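You operate a simulated robot arm through the tools that you are given. There is no shell and no other tool. Be economical: measure what you need, move in short steps, check, and stop when the job is done.

Carry out the task below with a simulated robot arm. There is one attempt and no reset: what you move stays moved.

TASK
Press the test button three times. Then stack the filter box that says "warm" from the top of the camera bench on top of the filter box labelled "soft".
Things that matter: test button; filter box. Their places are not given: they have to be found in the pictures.

It is judged by the outcome, as a careful person would: the job done as asked, and still so three seconds after it is handed in. It fails if anything else is knocked over, pushed out of place, dropped, spilled or broken.

THE ROBOT
A 7-joint arm with a two-finger parallel gripper, fixed in place. Base frame: the origin is at the foot of the arm, x ahead of it, y to its left, z up; the work surface is at about z = 0. Lengths are in cm, angles in degrees, forces in N, time in s.
With the tool pointing down near the work surface it reaches from about 24 to 62 cm from the base axis. Its first joint turns from -66.0 to 66.0 degrees. Payload 2.6 kg.
Tool frame: the origin (TCP) lies between the finger pads and is the grasp point; the fingertips stand 3 cm ahead of it; z points along the fingers, y is the line along which they close. The gripper opens to 9.4 cm. The fingers are 2.8 cm wide and 1 cm thick; the gripper's body (5 by 9.6 cm) begins 5.5 cm behind the TCP.
Orientation is that of the tool frame in the base frame, as a unit quaternion [w, x, y, z]. With the fingers straight down and closing along the base's y, the tool's x points along the base's -x, its y along +y and its z along -z.

THE INTERFACE
- The arm moves only by the tool apply_moves. Its argument "rows" is a list of rows, each an object of numbers (a shift or turn left out is 0, a gripper value left out holds the last): "wx", "wy", "wz": the turn, a rotation vector about the tool's x, y, z in rad; "tx", "ty", "tz": the shift along the tool's x, y, z in mm; "gripper": the closure in counts, from 0 (fully open) to 255 (shut). In form: [{"wx": .., "wy": .., "wz": .., "tx": .., "ty": .., "tz": .., "gripper": ..}, ...]. A call has 1 to 8 rows; each row is the pose to reach, as a shift and turn from the pose commanded when the call began, along the tool's axes at that moment. A row lasts 0.2 s, in which the tool goes at most 5 cm and 8.6 degrees; a call with a longer step from one row to the next is refused whole, and so is a gripper value outside its range. A pose out of reach is approached as far as the arm can. The call stops where the force on the tool passes 40 N (or 10 N more than at its start, if that is more) or the arm is blocked; 0.2 s more then pass. The fingers move at their own pace (about 7.2 cm/s each) and stop on an object; they squeeze with about 33 N. The grip force told is the motor's: it shows also when the fingers shut on nothing. Time passes only in rows, and 0.2 s behind the last, so rows that repeat a pose let the fingers close. It gives the time, the measured TCP pose, the force on the tool (base axes), the opening and the grip force at its end, in the units of the frame above (readings bear some noise).
- Cameras (640 x 400 px; columns grow to the right, rows downward): "scene" is fixed at [1.54, 41.54, 57.67]; the picture's right is [-0.92, -0.39, 0.00], its down [-0.18, 0.43, -0.88] and it looks along [0.35, -0.81, -0.47] (base axes); focal length 310 px, centre (320, 200). "wrist" rides on the gripper at [-3.7, 0, -5.8] in the tool frame; the picture's right is [0.00, -1.00, 0.00], its down [0.97, 0.00, -0.24] and it looks along [0.24, 0.00, 0.97] (tool axes); focal length 218 px, centre (320, 200).
- grab_frame(camera): a new picture of that camera. No time passes.
- pixel_to_xyz(camera, pixels): for up to 12 pixels [column, row] of the newest picture of that camera ("zoom" is the newest enlarged one), the place [x, y, z] in the base frame of the surface seen there, good to about 0.3 cm. No time passes.
- inspect(camera, box): a new picture of the part [left, top, right, bottom] of that camera's present view, enlarged. No time passes.
- job_done(): hands the job in; it is judged then, once.

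Work in short steps. Measure before you move; look again where a grasp or a placing could have gone wrong, and mend it. You have 80 turns and 46 pictures in all, the two below and enlarged ones among them. Open the gripper and draw the arm clear of the work before you hand the job in, unless the task says otherwise; then end with one line.

The tools are called after ">>>" by a JSON object that holds its "op" and its "data". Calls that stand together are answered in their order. apply_moves: Moves the arm, as the interface text tells. Its arguments: {"type":"object","properties":{"rows":{"type":"array","items":{"type":"object","properties":{"wx":{"type":"number"},"wy":{"type":"number"},"wz":{"type":"number"},"tx":{"type":"number"},"ty":{"type":"number"},"tz":{"type":"number"},"gripper":{"type":"number"}}}}},"required":["rows"]} The other tools are called the same way: grab_frame (camera) takes a picture; pixel_to_xyz (camera, pixels) gives the place of the surface under pixels of a picture; inspect (camera, box) takes an enlarged picture of a part of a camera's view; job_done () hands the job in.

At the start:

```text
clock: 0.0
tool_pos: [23.75, -24.92, 34.6]
tcp_rot: [0.0, 0.0, 1.0, 0.0]
wrist_force: [-0.5, -0.1, 0.3]
width: 9.4
grip_force: 0.0
```

scene: 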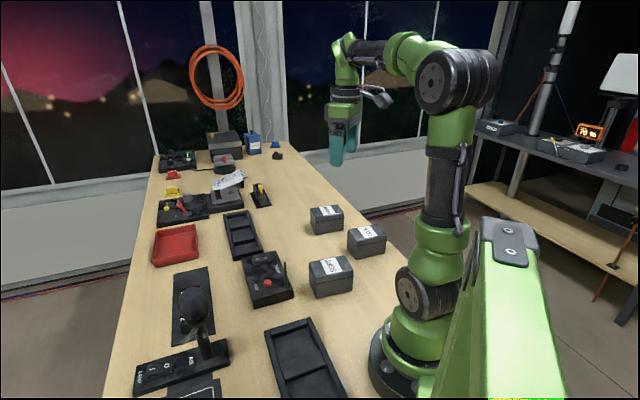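
wrist: 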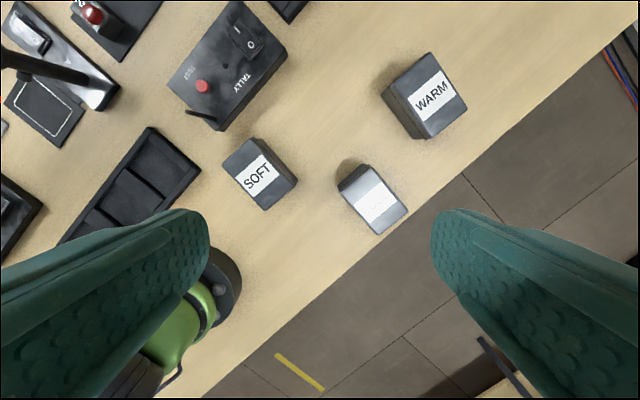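

The wrist view shows SOFT (258,175), WARM (425,95), a glare box (372,198) and a device with a red button labelled "TEST" (203,87). I'll enlarge these before measuring.

>>> {"op": "inspect", "data": {"camera": "wrist", "box": [160, 0, 480, 240]}}

>>> {"op": "inspect", "data": {"camera": "scene", "box": [140, 110, 400, 310]}}

>>> {"op": "pixel_to_xyz", "data": {"camera": "wrist", "pixels": [[203, 87], [190, 98], [258, 175], [425, 95], [372, 205], [230, 65], [245, 35], [200, 115]]}}

```text
1.67 times, centred on (320, 120) of wrist
```

zoom: 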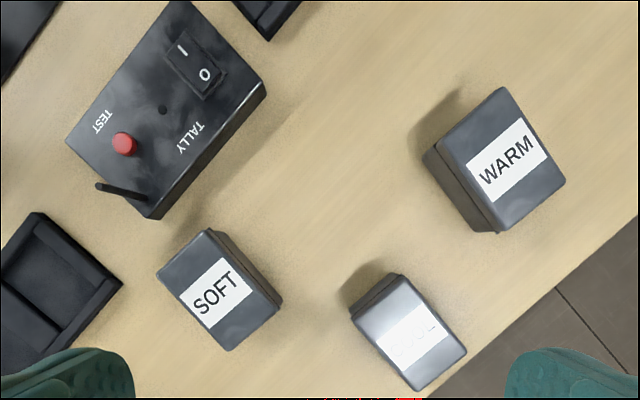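

```text
2.00 times, centred on (270, 210) of scene
```

zoom: 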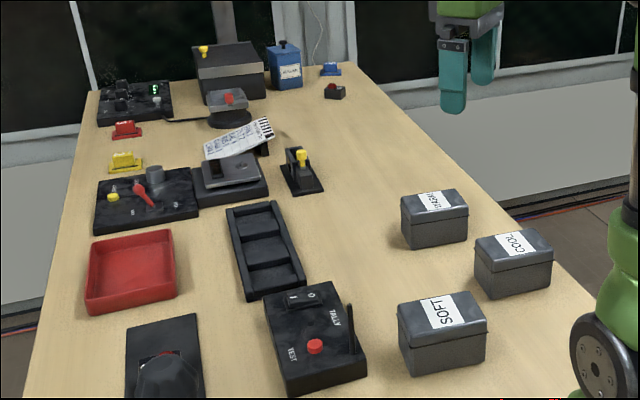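

```text
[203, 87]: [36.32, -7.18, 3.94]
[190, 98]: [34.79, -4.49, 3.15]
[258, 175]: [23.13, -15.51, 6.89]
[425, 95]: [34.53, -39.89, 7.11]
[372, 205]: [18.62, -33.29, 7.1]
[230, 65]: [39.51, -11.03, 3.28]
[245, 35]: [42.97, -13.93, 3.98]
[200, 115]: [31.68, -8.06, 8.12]
```

TEST button is at about (36.3,-7.2,3.9). Measuring the corners of the WARM and SOFT tops, table heights and button surroundings.

>>> {"op": "pixel_to_xyz", "data": {"camera": "wrist", "pixels": [[430, 55], [464, 108], [428, 134], [393, 90], [254, 142], [293, 179], [266, 206], [226, 161], [330, 80], [415, 129], [195, 80], [186, 110]]}}

>>> {"op": "pixel_to_xyz", "data": {"camera": "zoom", "pixels": [[316, 345], [316, 362], [350, 310], [351, 345], [404, 199], [468, 207], [437, 218], [398, 305], [430, 318], [487, 322], [443, 293], [435, 245]]}}

```text
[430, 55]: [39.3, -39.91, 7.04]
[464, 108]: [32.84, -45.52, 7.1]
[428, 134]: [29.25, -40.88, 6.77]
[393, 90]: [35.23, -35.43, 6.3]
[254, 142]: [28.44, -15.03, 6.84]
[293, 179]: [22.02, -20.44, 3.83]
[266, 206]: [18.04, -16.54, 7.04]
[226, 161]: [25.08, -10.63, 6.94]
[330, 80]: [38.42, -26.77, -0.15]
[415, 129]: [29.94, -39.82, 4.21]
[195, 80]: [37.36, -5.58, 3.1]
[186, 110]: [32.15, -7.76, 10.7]
```

```text
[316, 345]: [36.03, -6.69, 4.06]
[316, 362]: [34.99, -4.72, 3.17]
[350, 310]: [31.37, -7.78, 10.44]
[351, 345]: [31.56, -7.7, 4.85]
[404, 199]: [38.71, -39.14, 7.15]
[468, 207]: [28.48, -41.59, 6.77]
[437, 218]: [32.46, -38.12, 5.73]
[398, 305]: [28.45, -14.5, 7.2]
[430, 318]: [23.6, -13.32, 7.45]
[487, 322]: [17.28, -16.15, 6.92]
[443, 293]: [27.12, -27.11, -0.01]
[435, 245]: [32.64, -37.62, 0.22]
```

Boxes sit at z 0–7, both turned about 40°; WARM centre ≈(34.2,-40.5), SOFT ≈(23.2,-15.8). Button top ≈(36.2,-7.0,4.1), antenna at (31.5,-7.7). I move above the button with fingers shut, keeping the present orientation so the body clears the antenna.

>>> {"op": "apply_moves", "data": {"rows": [{"tx": -25, "ty": 36, "gripper": 255}, {"tx": -50, "ty": 72}, {"tx": -75, "ty": 108}, {"tx": -100, "ty": 144}, {"tx": -124.5, "ty": 179}, {"tx": -124.5, "ty": 179, "tz": 48}, {"tx": -124.5, "ty": 179, "tz": 96}, {"tx": -124.5, "ty": 179, "tz": 140}]}}

>>> {"op": "grab_frame", "data": {"camera": "wrist"}}

>>> {"op": "inspect", "data": {"camera": "scene", "box": [180, 190, 340, 320]}}

```text
clock: 1.8
tool_pos: [36.27, -6.71, 20.64]
tcp_rot: [0.001, 0.0, 1.0, 0.0]
wrist_force: [0.1, -0.2, 0.0]
width: 0.01
grip_force: 33.3
```

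```text
41 pictures are left
```

wrist: 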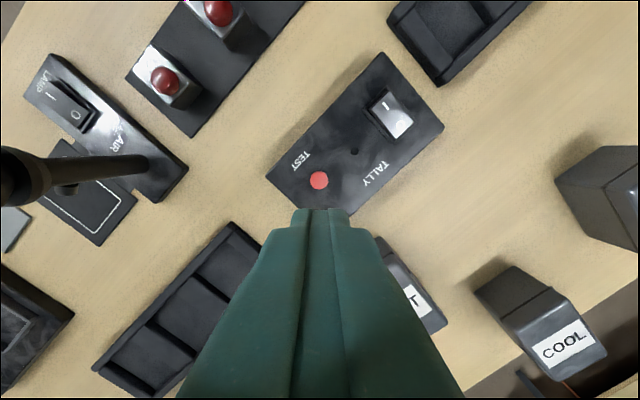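

```text
3.08 times, centred on (260, 255) of scene
```

zoom: 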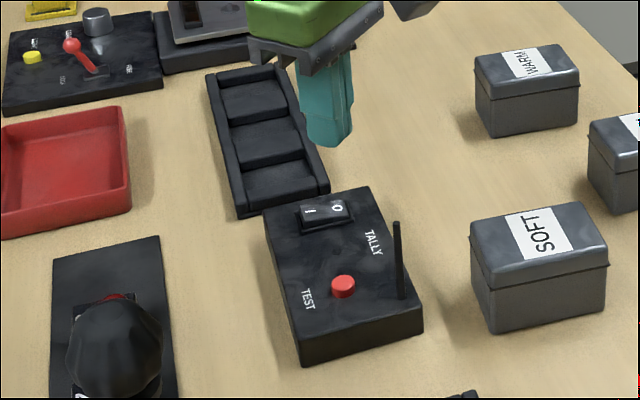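

The button shows at (319,181), straight ahead of the fingers. I measure it and the tall lever (30,175) for clearance.

>>> {"op": "pixel_to_xyz", "data": {"camera": "wrist", "pixels": [[319, 176], [319, 181], [314, 181], [325, 181], [319, 187], [290, 175], [20, 175], [70, 190]]}}

>>> {"op": "pixel_to_xyz", "data": {"camera": "zoom", "pixels": [[343, 280], [334, 281], [352, 281], [343, 277], [343, 285], [370, 300], [397, 225], [396, 285], [115, 320]]}}

```text
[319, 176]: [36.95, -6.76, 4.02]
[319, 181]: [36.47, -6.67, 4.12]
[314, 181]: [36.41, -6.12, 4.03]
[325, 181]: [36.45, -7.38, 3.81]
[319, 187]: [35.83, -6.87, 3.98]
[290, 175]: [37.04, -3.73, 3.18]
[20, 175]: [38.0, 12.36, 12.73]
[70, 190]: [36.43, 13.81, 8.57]
```

```text
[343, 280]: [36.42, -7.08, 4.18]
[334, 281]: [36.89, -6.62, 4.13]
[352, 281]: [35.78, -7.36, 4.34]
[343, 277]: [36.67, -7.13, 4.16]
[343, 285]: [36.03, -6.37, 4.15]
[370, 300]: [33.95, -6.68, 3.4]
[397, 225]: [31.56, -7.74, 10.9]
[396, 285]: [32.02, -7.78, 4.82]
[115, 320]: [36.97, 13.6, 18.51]
```

Button centre (36.4,-6.75), top 4.1; the TCP is right above. I descend to tips about 0.8 cm above it.

>>> {"op": "apply_moves", "data": {"rows": [{"tx": -1, "tz": 40}, {"tx": -1, "tz": 80}, {"tx": -1, "tz": 110}, {"tx": -1, "tz": 127}, {"tx": -1, "tz": 127}]}}

>>> {"op": "inspect", "data": {"camera": "scene", "box": [220, 210, 320, 310]}}

```text
clock: 3.0
tool_pos: [36.29, -7.0, 8.03]
tcp_rot: [0.0, 0.0, 1.0, 0.001]
wrist_force: [-0.3, -0.5, 0.5]
width: 0.0
grip_force: 33.5
```

```text
4.00 times, centred on (270, 260) of scene
```

zoom: 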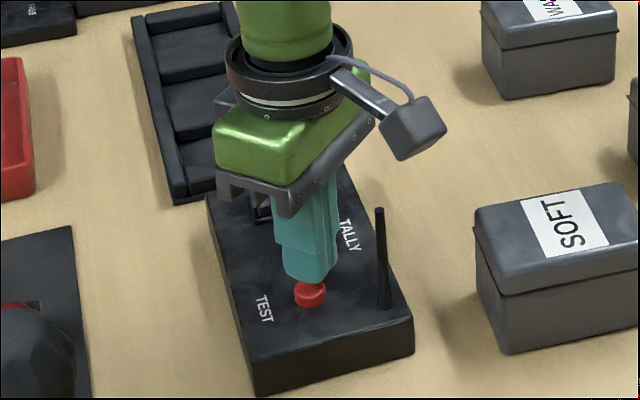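

Tips are about 1 cm over the button. First press with small steps, shifted +2 mm in y, watching the force.

>>> {"op": "apply_moves", "data": {"rows": [{"ty": 2, "tz": 6}, {"ty": 2, "tz": 9}, {"ty": 2, "tz": 11}, {"ty": 2, "tz": 13}, {"ty": 2, "tz": 14}]}}

>>> {"op": "inspect", "data": {"camera": "scene", "box": [220, 210, 320, 310]}}

```text
clock: 4.2
tool_pos: [36.31, -6.62, 6.55]
tcp_rot: [0.0, 0.0, 1.0, 0.0]
wrist_force: [-1.9, 0.1, 4.1]
width: 0.0
grip_force: 33.0
```

```text
4.00 times, centred on (270, 260) of scene
```

zoom: 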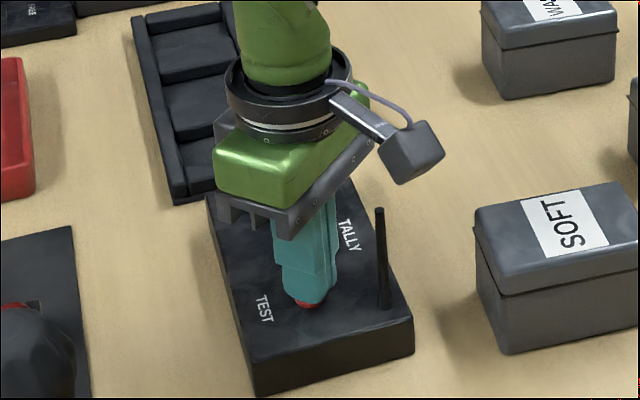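

The button is going down (4 N, tip ≈3.55). I push a little further to its end stop within the same press.

>>> {"op": "apply_moves", "data": {"rows": [{"tz": 1}, {"tz": 2}, {"tz": 3}]}}

```text
clock: 5.0
tool_pos: [36.38, -6.8, 6.28]
tcp_rot: [0.001, 0.0, 1.0, 0.0]
wrist_force: [-2.6, 0.2, 12.6]
width: 0.02
grip_force: 33.2
```

Force rose to 12.6 N, so it is at its stop: press one. I back off fully and look.

>>> {"op": "apply_moves", "data": {"rows": [{"tz": -10}, {"tz": -20}, {"tz": -20}, {"tz": -20}]}}

>>> {"op": "inspect", "data": {"camera": "scene", "box": [220, 210, 320, 310]}}

```text
clock: 6.0
tool_pos: [36.33, -6.75, 8.27]
tcp_rot: [0.0, -0.001, 1.0, 0.0]
wrist_force: [0.2, -0.2, 0.5]
width: 0.01
grip_force: 33.9
```

```text
4.00 times, centred on (270, 260) of scene
```

zoom: 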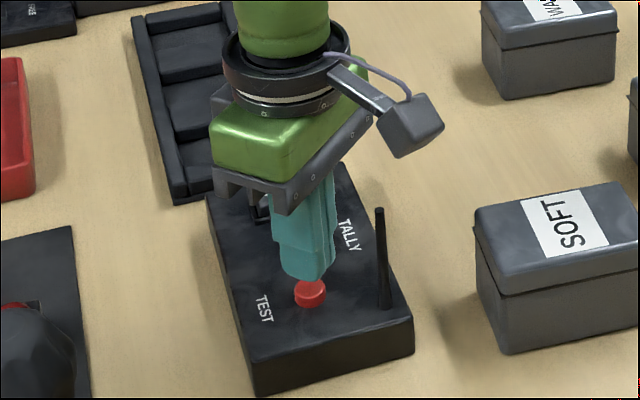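

The button sprang back and nothing shifted. Second press the same way, to the same depth, then release.

>>> {"op": "apply_moves", "data": {"rows": [{"tz": 8}, {"tz": 13}, {"tz": 17}, {"tz": 20}, {"tz": 20}]}}

>>> {"op": "apply_moves", "data": {"rows": [{"tz": -10}, {"tz": -20}, {"tz": -20}, {"tz": -20}]}}

>>> {"op": "apply_moves", "data": {"rows": [{"tz": 8}, {"tz": 13}, {"tz": 17}, {"tz": 20}, {"tz": 20}]}}

>>> {"op": "apply_moves", "data": {"rows": [{"tz": -10}, {"tz": -20}, {"tz": -20}]}}

```text
clock: 7.2
tool_pos: [36.27, -6.66, 6.29]
tcp_rot: [0.001, 0.001, 1.0, 0.0]
wrist_force: [-1.2, 1.0, 10.3]
width: 0.0
grip_force: 33.0
```

```text
clock: 8.2
tool_pos: [36.28, -6.8, 8.15]
tcp_rot: [0.0, 0.0, 1.0, 0.0]
wrist_force: [0.7, 0.2, -1.0]
width: 0.0
grip_force: 32.6
```

```text
clock: 9.4
tool_pos: [36.48, -6.8, 6.26]
tcp_rot: [0.001, -0.001, 1.0, -0.001]
wrist_force: [-2.3, 0.7, 10.9]
width: 0.0
grip_force: 33.0
```

```text
clock: 10.2
tool_pos: [36.27, -6.81, 8.27]
tcp_rot: [0.001, 0.0, 1.0, 0.0]
wrist_force: [0.9, -1.0, -0.3]
width: 0.0
grip_force: 33.5
```

All three presses reached the stop (12.6, 10.3, 10.9 N) with full releases. I rise to z≈24.

>>> {"op": "apply_moves", "data": {"rows": [{"tz": -40}, {"tz": -80}, {"tz": -120}, {"tz": -160}]}}

```text
clock: 11.2
tool_pos: [36.56, -6.69, 24.41]
tcp_rot: [0.0, 0.0, 1.0, 0.001]
wrist_force: [-0.9, -0.2, 0.5]
width: 0.0
grip_force: 33.2
```

Now over WARM: shift to (34.2,-40.5), turning the tool 40° and opening the fingers.

>>> {"op": "apply_moves", "data": {"rows": [{"tx": 2.6, "ty": -42, "wz": -0.088, "gripper": 0}, {"tx": 5.2, "ty": -84, "wz": -0.176}, {"tx": 7.8, "ty": -126, "wz": -0.264}, {"tx": 10.4, "ty": -168, "wz": -0.352}, {"tx": 13, "ty": -210, "wz": -0.44}, {"tx": 15.6, "ty": -252, "wz": -0.528}, {"tx": 18.2, "ty": -294, "wz": -0.616}, {"tx": 21, "ty": -337, "wz": -0.704}]}}

>>> {"op": "grab_frame", "data": {"camera": "wrist"}}

```text
clock: 13.0
tool_pos: [34.29, -40.43, 24.4]
tcp_rot: [0.001, -0.344, 0.939, 0.0]
wrist_force: [-0.1, 0.5, -0.1]
width: 9.42
grip_force: 0.0
```

```text
36 pictures are left
```

wrist: 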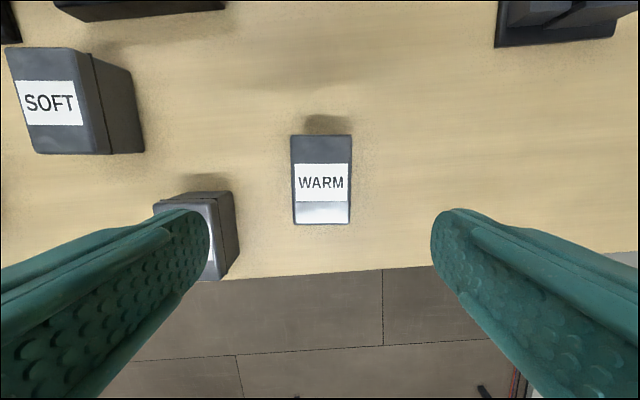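

WARM is square to the fingers, centred at column 321. I measure its edges and COOL's nearest face for finger clearance.

>>> {"op": "pixel_to_xyz", "data": {"camera": "wrist", "pixels": [[294, 138], [348, 138], [348, 219], [295, 219], [321, 180], [232, 195], [236, 240], [225, 276], [206, 205], [90, 60], [10, 55], [38, 150]]}}

```text
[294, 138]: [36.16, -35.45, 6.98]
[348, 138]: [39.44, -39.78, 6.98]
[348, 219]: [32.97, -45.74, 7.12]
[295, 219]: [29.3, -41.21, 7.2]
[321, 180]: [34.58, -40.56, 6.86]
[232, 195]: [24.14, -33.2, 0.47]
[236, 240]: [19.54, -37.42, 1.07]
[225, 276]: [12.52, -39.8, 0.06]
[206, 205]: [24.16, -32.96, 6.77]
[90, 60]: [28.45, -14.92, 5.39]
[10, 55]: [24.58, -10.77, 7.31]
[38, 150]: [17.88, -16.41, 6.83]
```

Centre (34.45,-40.5), 5.6 cm across; COOL is well clear. I descend to TCP z≈4.

>>> {"op": "apply_moves", "data": {"rows": [{"tz": 45}, {"tz": 90}, {"tz": 130}, {"tz": 165}, {"tz": 190}, {"tz": 204}, {"tz": 204}]}}

>>> {"op": "apply_moves", "data": {"rows": [{"gripper": 255}, {"gripper": 255}, {"gripper": 255}, {"gripper": 255}, {"gripper": 255}]}}

>>> {"op": "inspect", "data": {"camera": "scene", "box": [260, 150, 420, 300]}}

```text
clock: 14.6
tool_pos: [34.32, -40.44, 3.92]
tcp_rot: [0.0, -0.345, 0.939, -0.001]
wrist_force: [-0.4, -0.3, 0.6]
width: 9.4
grip_force: 0.1
```

```text
clock: 15.8
tool_pos: [34.33, -40.49, 3.85]
tcp_rot: [-0.001, -0.345, 0.939, 0.0]
wrist_force: [0.9, -0.4, -0.6]
width: 7.03
grip_force: 33.0
```

```text
2.67 times, centred on (340, 225) of scene
```

zoom: 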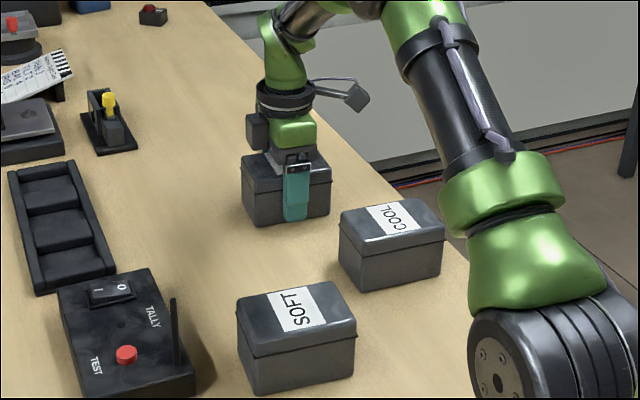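

Grip holds at 7.03 cm wide. I lift straight up 12.5 cm and check.

>>> {"op": "apply_moves", "data": {"rows": [{"tz": -5}, {"tz": -20}, {"tz": -45}, {"tz": -75}, {"tz": -105}, {"tz": -125}, {"tz": -125}]}}

>>> {"op": "inspect", "data": {"camera": "scene", "box": [260, 150, 420, 300]}}

>>> {"op": "grab_frame", "data": {"camera": "wrist"}}

```text
clock: 17.4
tool_pos: [34.13, -40.42, 16.34]
tcp_rot: [0.0, -0.346, 0.938, 0.0]
wrist_force: [0.1, -1.2, -2.6]
width: 7.0
grip_force: 33.0
```

```text
2.67 times, centred on (340, 225) of scene
```

zoom: 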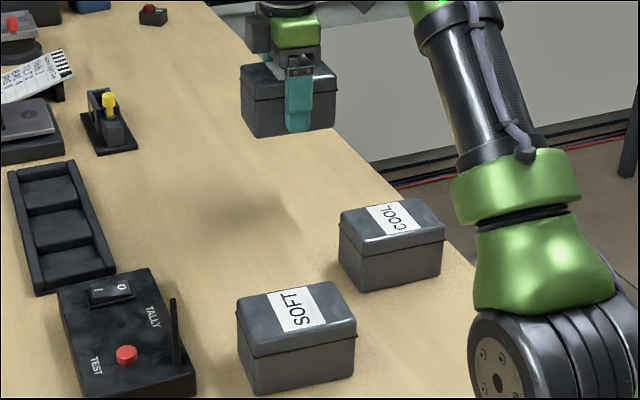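

```text
33 pictures are left
```

wrist: 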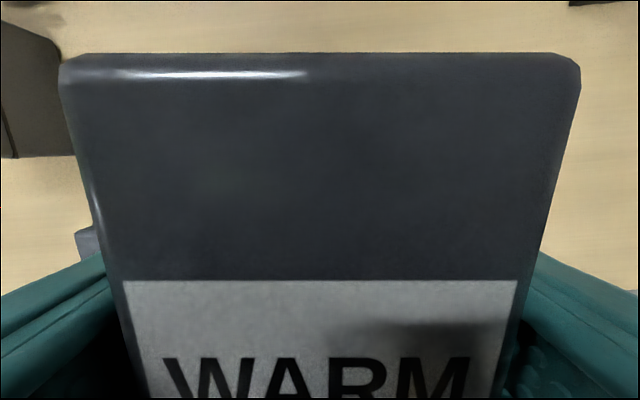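

Box held level, WARM facing up. Comparing matching corners, SOFT is displaced (-11.25,+24.76) from WARM's old place with the same angle; in tool axes tx -74.7, ty +261.8 mm. Moving across at this height.

>>> {"op": "apply_moves", "data": {"rows": [{"tx": -6, "ty": 20}, {"tx": -17, "ty": 58}, {"tx": -28, "ty": 98}, {"tx": -40, "ty": 140}, {"tx": -52, "ty": 182}, {"tx": -63, "ty": 220}, {"tx": -71, "ty": 248}, {"tx": -74.7, "ty": 261.8}]}}

>>> {"op": "inspect", "data": {"camera": "scene", "box": [240, 170, 420, 320]}}

>>> {"op": "grab_frame", "data": {"camera": "wrist"}}

```text
clock: 19.2
tool_pos: [23.12, -15.7, 16.26]
tcp_rot: [0.001, -0.344, 0.939, 0.0]
wrist_force: [-0.1, -0.1, -2.0]
width: 6.98
grip_force: 33.1
```

```text
2.67 times, centred on (330, 245) of scene
```

zoom: 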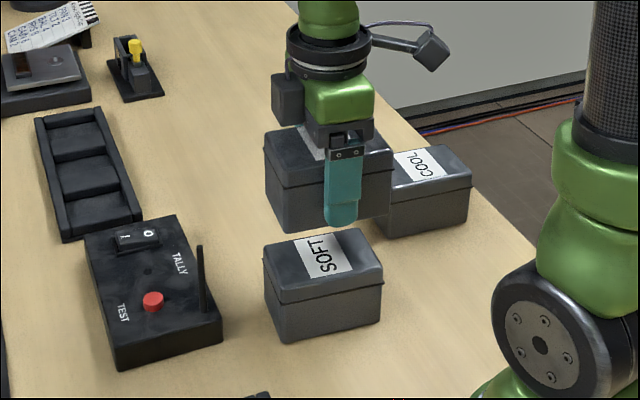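

```text
31 pictures are left
```

wrist: 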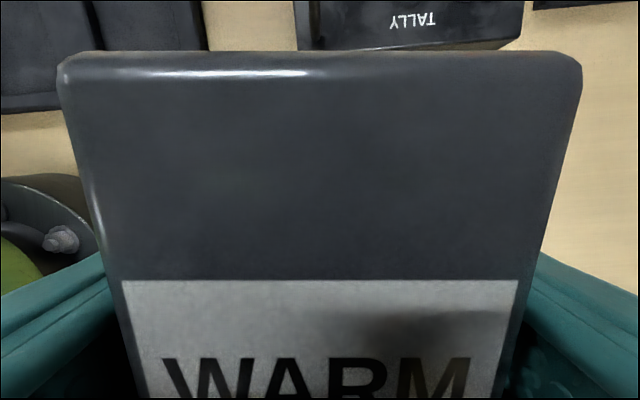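

Aligned above SOFT. Contact expected at TCP z≈10.9; I go down to about 11.2 then look.

>>> {"op": "apply_moves", "data": {"rows": [{"tz": 20}, {"tz": 36}, {"tz": 46}, {"tz": 50}, {"tz": 50}]}}

>>> {"op": "inspect", "data": {"camera": "scene", "box": [280, 200, 400, 310]}}

```text
clock: 20.4
tool_pos: [23.14, -15.7, 11.47]
tcp_rot: [0.0, -0.344, 0.939, 0.001]
wrist_force: [0.2, 0.4, -1.8]
width: 7.03
grip_force: 33.0
```

```text
3.64 times, centred on (340, 255) of scene
```

zoom: 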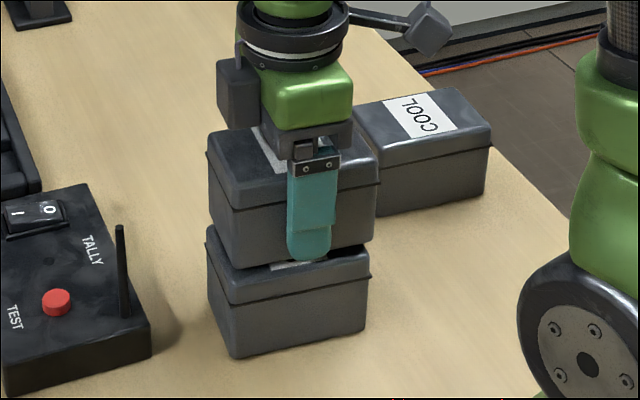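

Well aligned, a small gap remains. I creep down until the load shows.

>>> {"op": "apply_moves", "data": {"rows": [{"tz": 1}, {"tz": 2}, {"tz": 3}, {"tz": 3}]}}

```text
clock: 21.4
tool_pos: [23.07, -15.71, 11.13]
tcp_rot: [0.001, -0.345, 0.939, 0.001]
wrist_force: [0.5, 0.5, -2.9]
width: 7.0
grip_force: 32.8
```

No contact yet (force still the hanging weight); continuing in 1 mm steps.

>>> {"op": "apply_moves", "data": {"rows": [{"tz": 1}, {"tz": 2}, {"tz": 2}]}}

```text
clock: 22.2
tool_pos: [22.96, -15.74, 10.98]
tcp_rot: [0.0, -0.345, 0.939, 0.0]
wrist_force: [0.0, 0.1, -2.2]
width: 7.0
grip_force: 33.0
```

>>> {"op": "apply_moves", "data": {"rows": [{"tz": 1}, {"tz": 1}, {"tz": 2}, {"tz": 2}]}}

```text
clock: 23.2
tool_pos: [23.08, -15.55, 10.87]
tcp_rot: [0.001, -0.345, 0.939, 0.0]
wrist_force: [-4.0, 4.1, 26.3]
width: 7.01
grip_force: 33.3
```

Contact (26 N). I ease up 1 mm to relieve it, then open the fingers.

>>> {"op": "apply_moves", "data": {"rows": [{"tz": -1}, {"tz": -1}]}}

>>> {"op": "apply_moves", "data": {"rows": [{"tz": 0, "gripper": 0}, {"tz": 0}, {"tz": 0}, {"tz": 0}]}}

>>> {"op": "inspect", "data": {"camera": "scene", "box": [280, 200, 400, 310]}}

```text
clock: 23.8
tool_pos: [22.99, -15.67, 10.88]
tcp_rot: [0.0, -0.345, 0.939, -0.001]
wrist_force: [0.9, 5.9, 18.7]
width: 6.97
grip_force: 33.4
```

```text
clock: 24.8
tool_pos: [23.08, -15.75, 10.81]
tcp_rot: [0.0, -0.345, 0.939, 0.0]
wrist_force: [-0.4, -0.6, -0.1]
width: 9.4
grip_force: 0.0
```

```text
3.64 times, centred on (340, 255) of scene
```

zoom: 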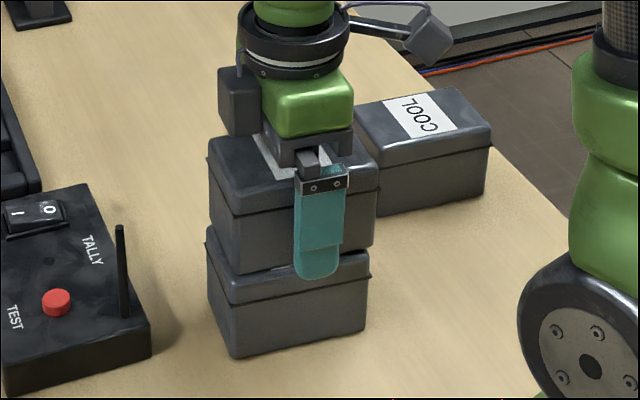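

The box rests on SOFT and the fingers are open. I draw straight up clear.

>>> {"op": "apply_moves", "data": {"rows": [{"tz": -15}, {"tz": -40}, {"tz": -75}, {"tz": -115}, {"tz": -155}, {"tz": -190}, {"tz": -190}]}}

>>> {"op": "grab_frame", "data": {"camera": "scene"}}

>>> {"op": "grab_frame", "data": {"camera": "wrist"}}

```text
clock: 26.4
tool_pos: [23.0, -15.83, 29.69]
tcp_rot: [0.0, -0.345, 0.939, 0.0]
wrist_force: [-0.2, 0.7, -0.4]
width: 9.4
grip_force: 0.1
```

```text
28 pictures are left
```

scene: 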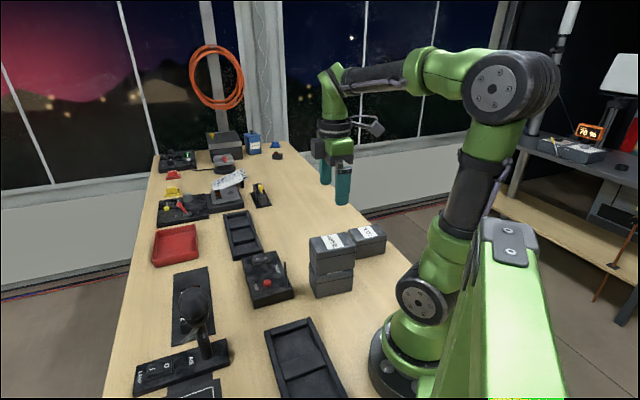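

```text
27 pictures are left
```

wrist: 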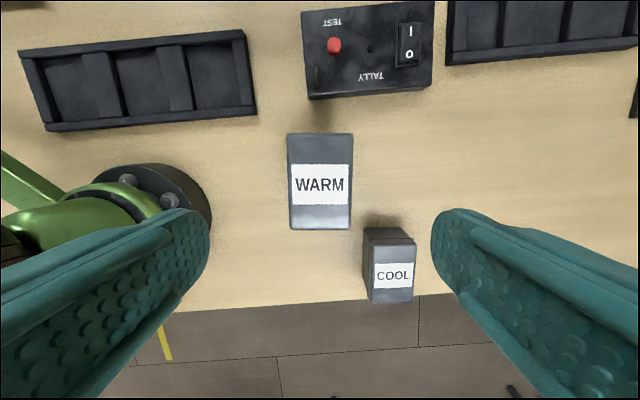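

The stack is square and stable, everything else is in place and the arm is clear. Handing in.

>>> {"op": "job_done", "data": {}}

```text
The job is handed in.
```

I pressed the test button three times, and each press bottomed out and sprang back. The "warm" filter box now sits squarely on top of the "soft" box, with the gripper open and the arm clear.
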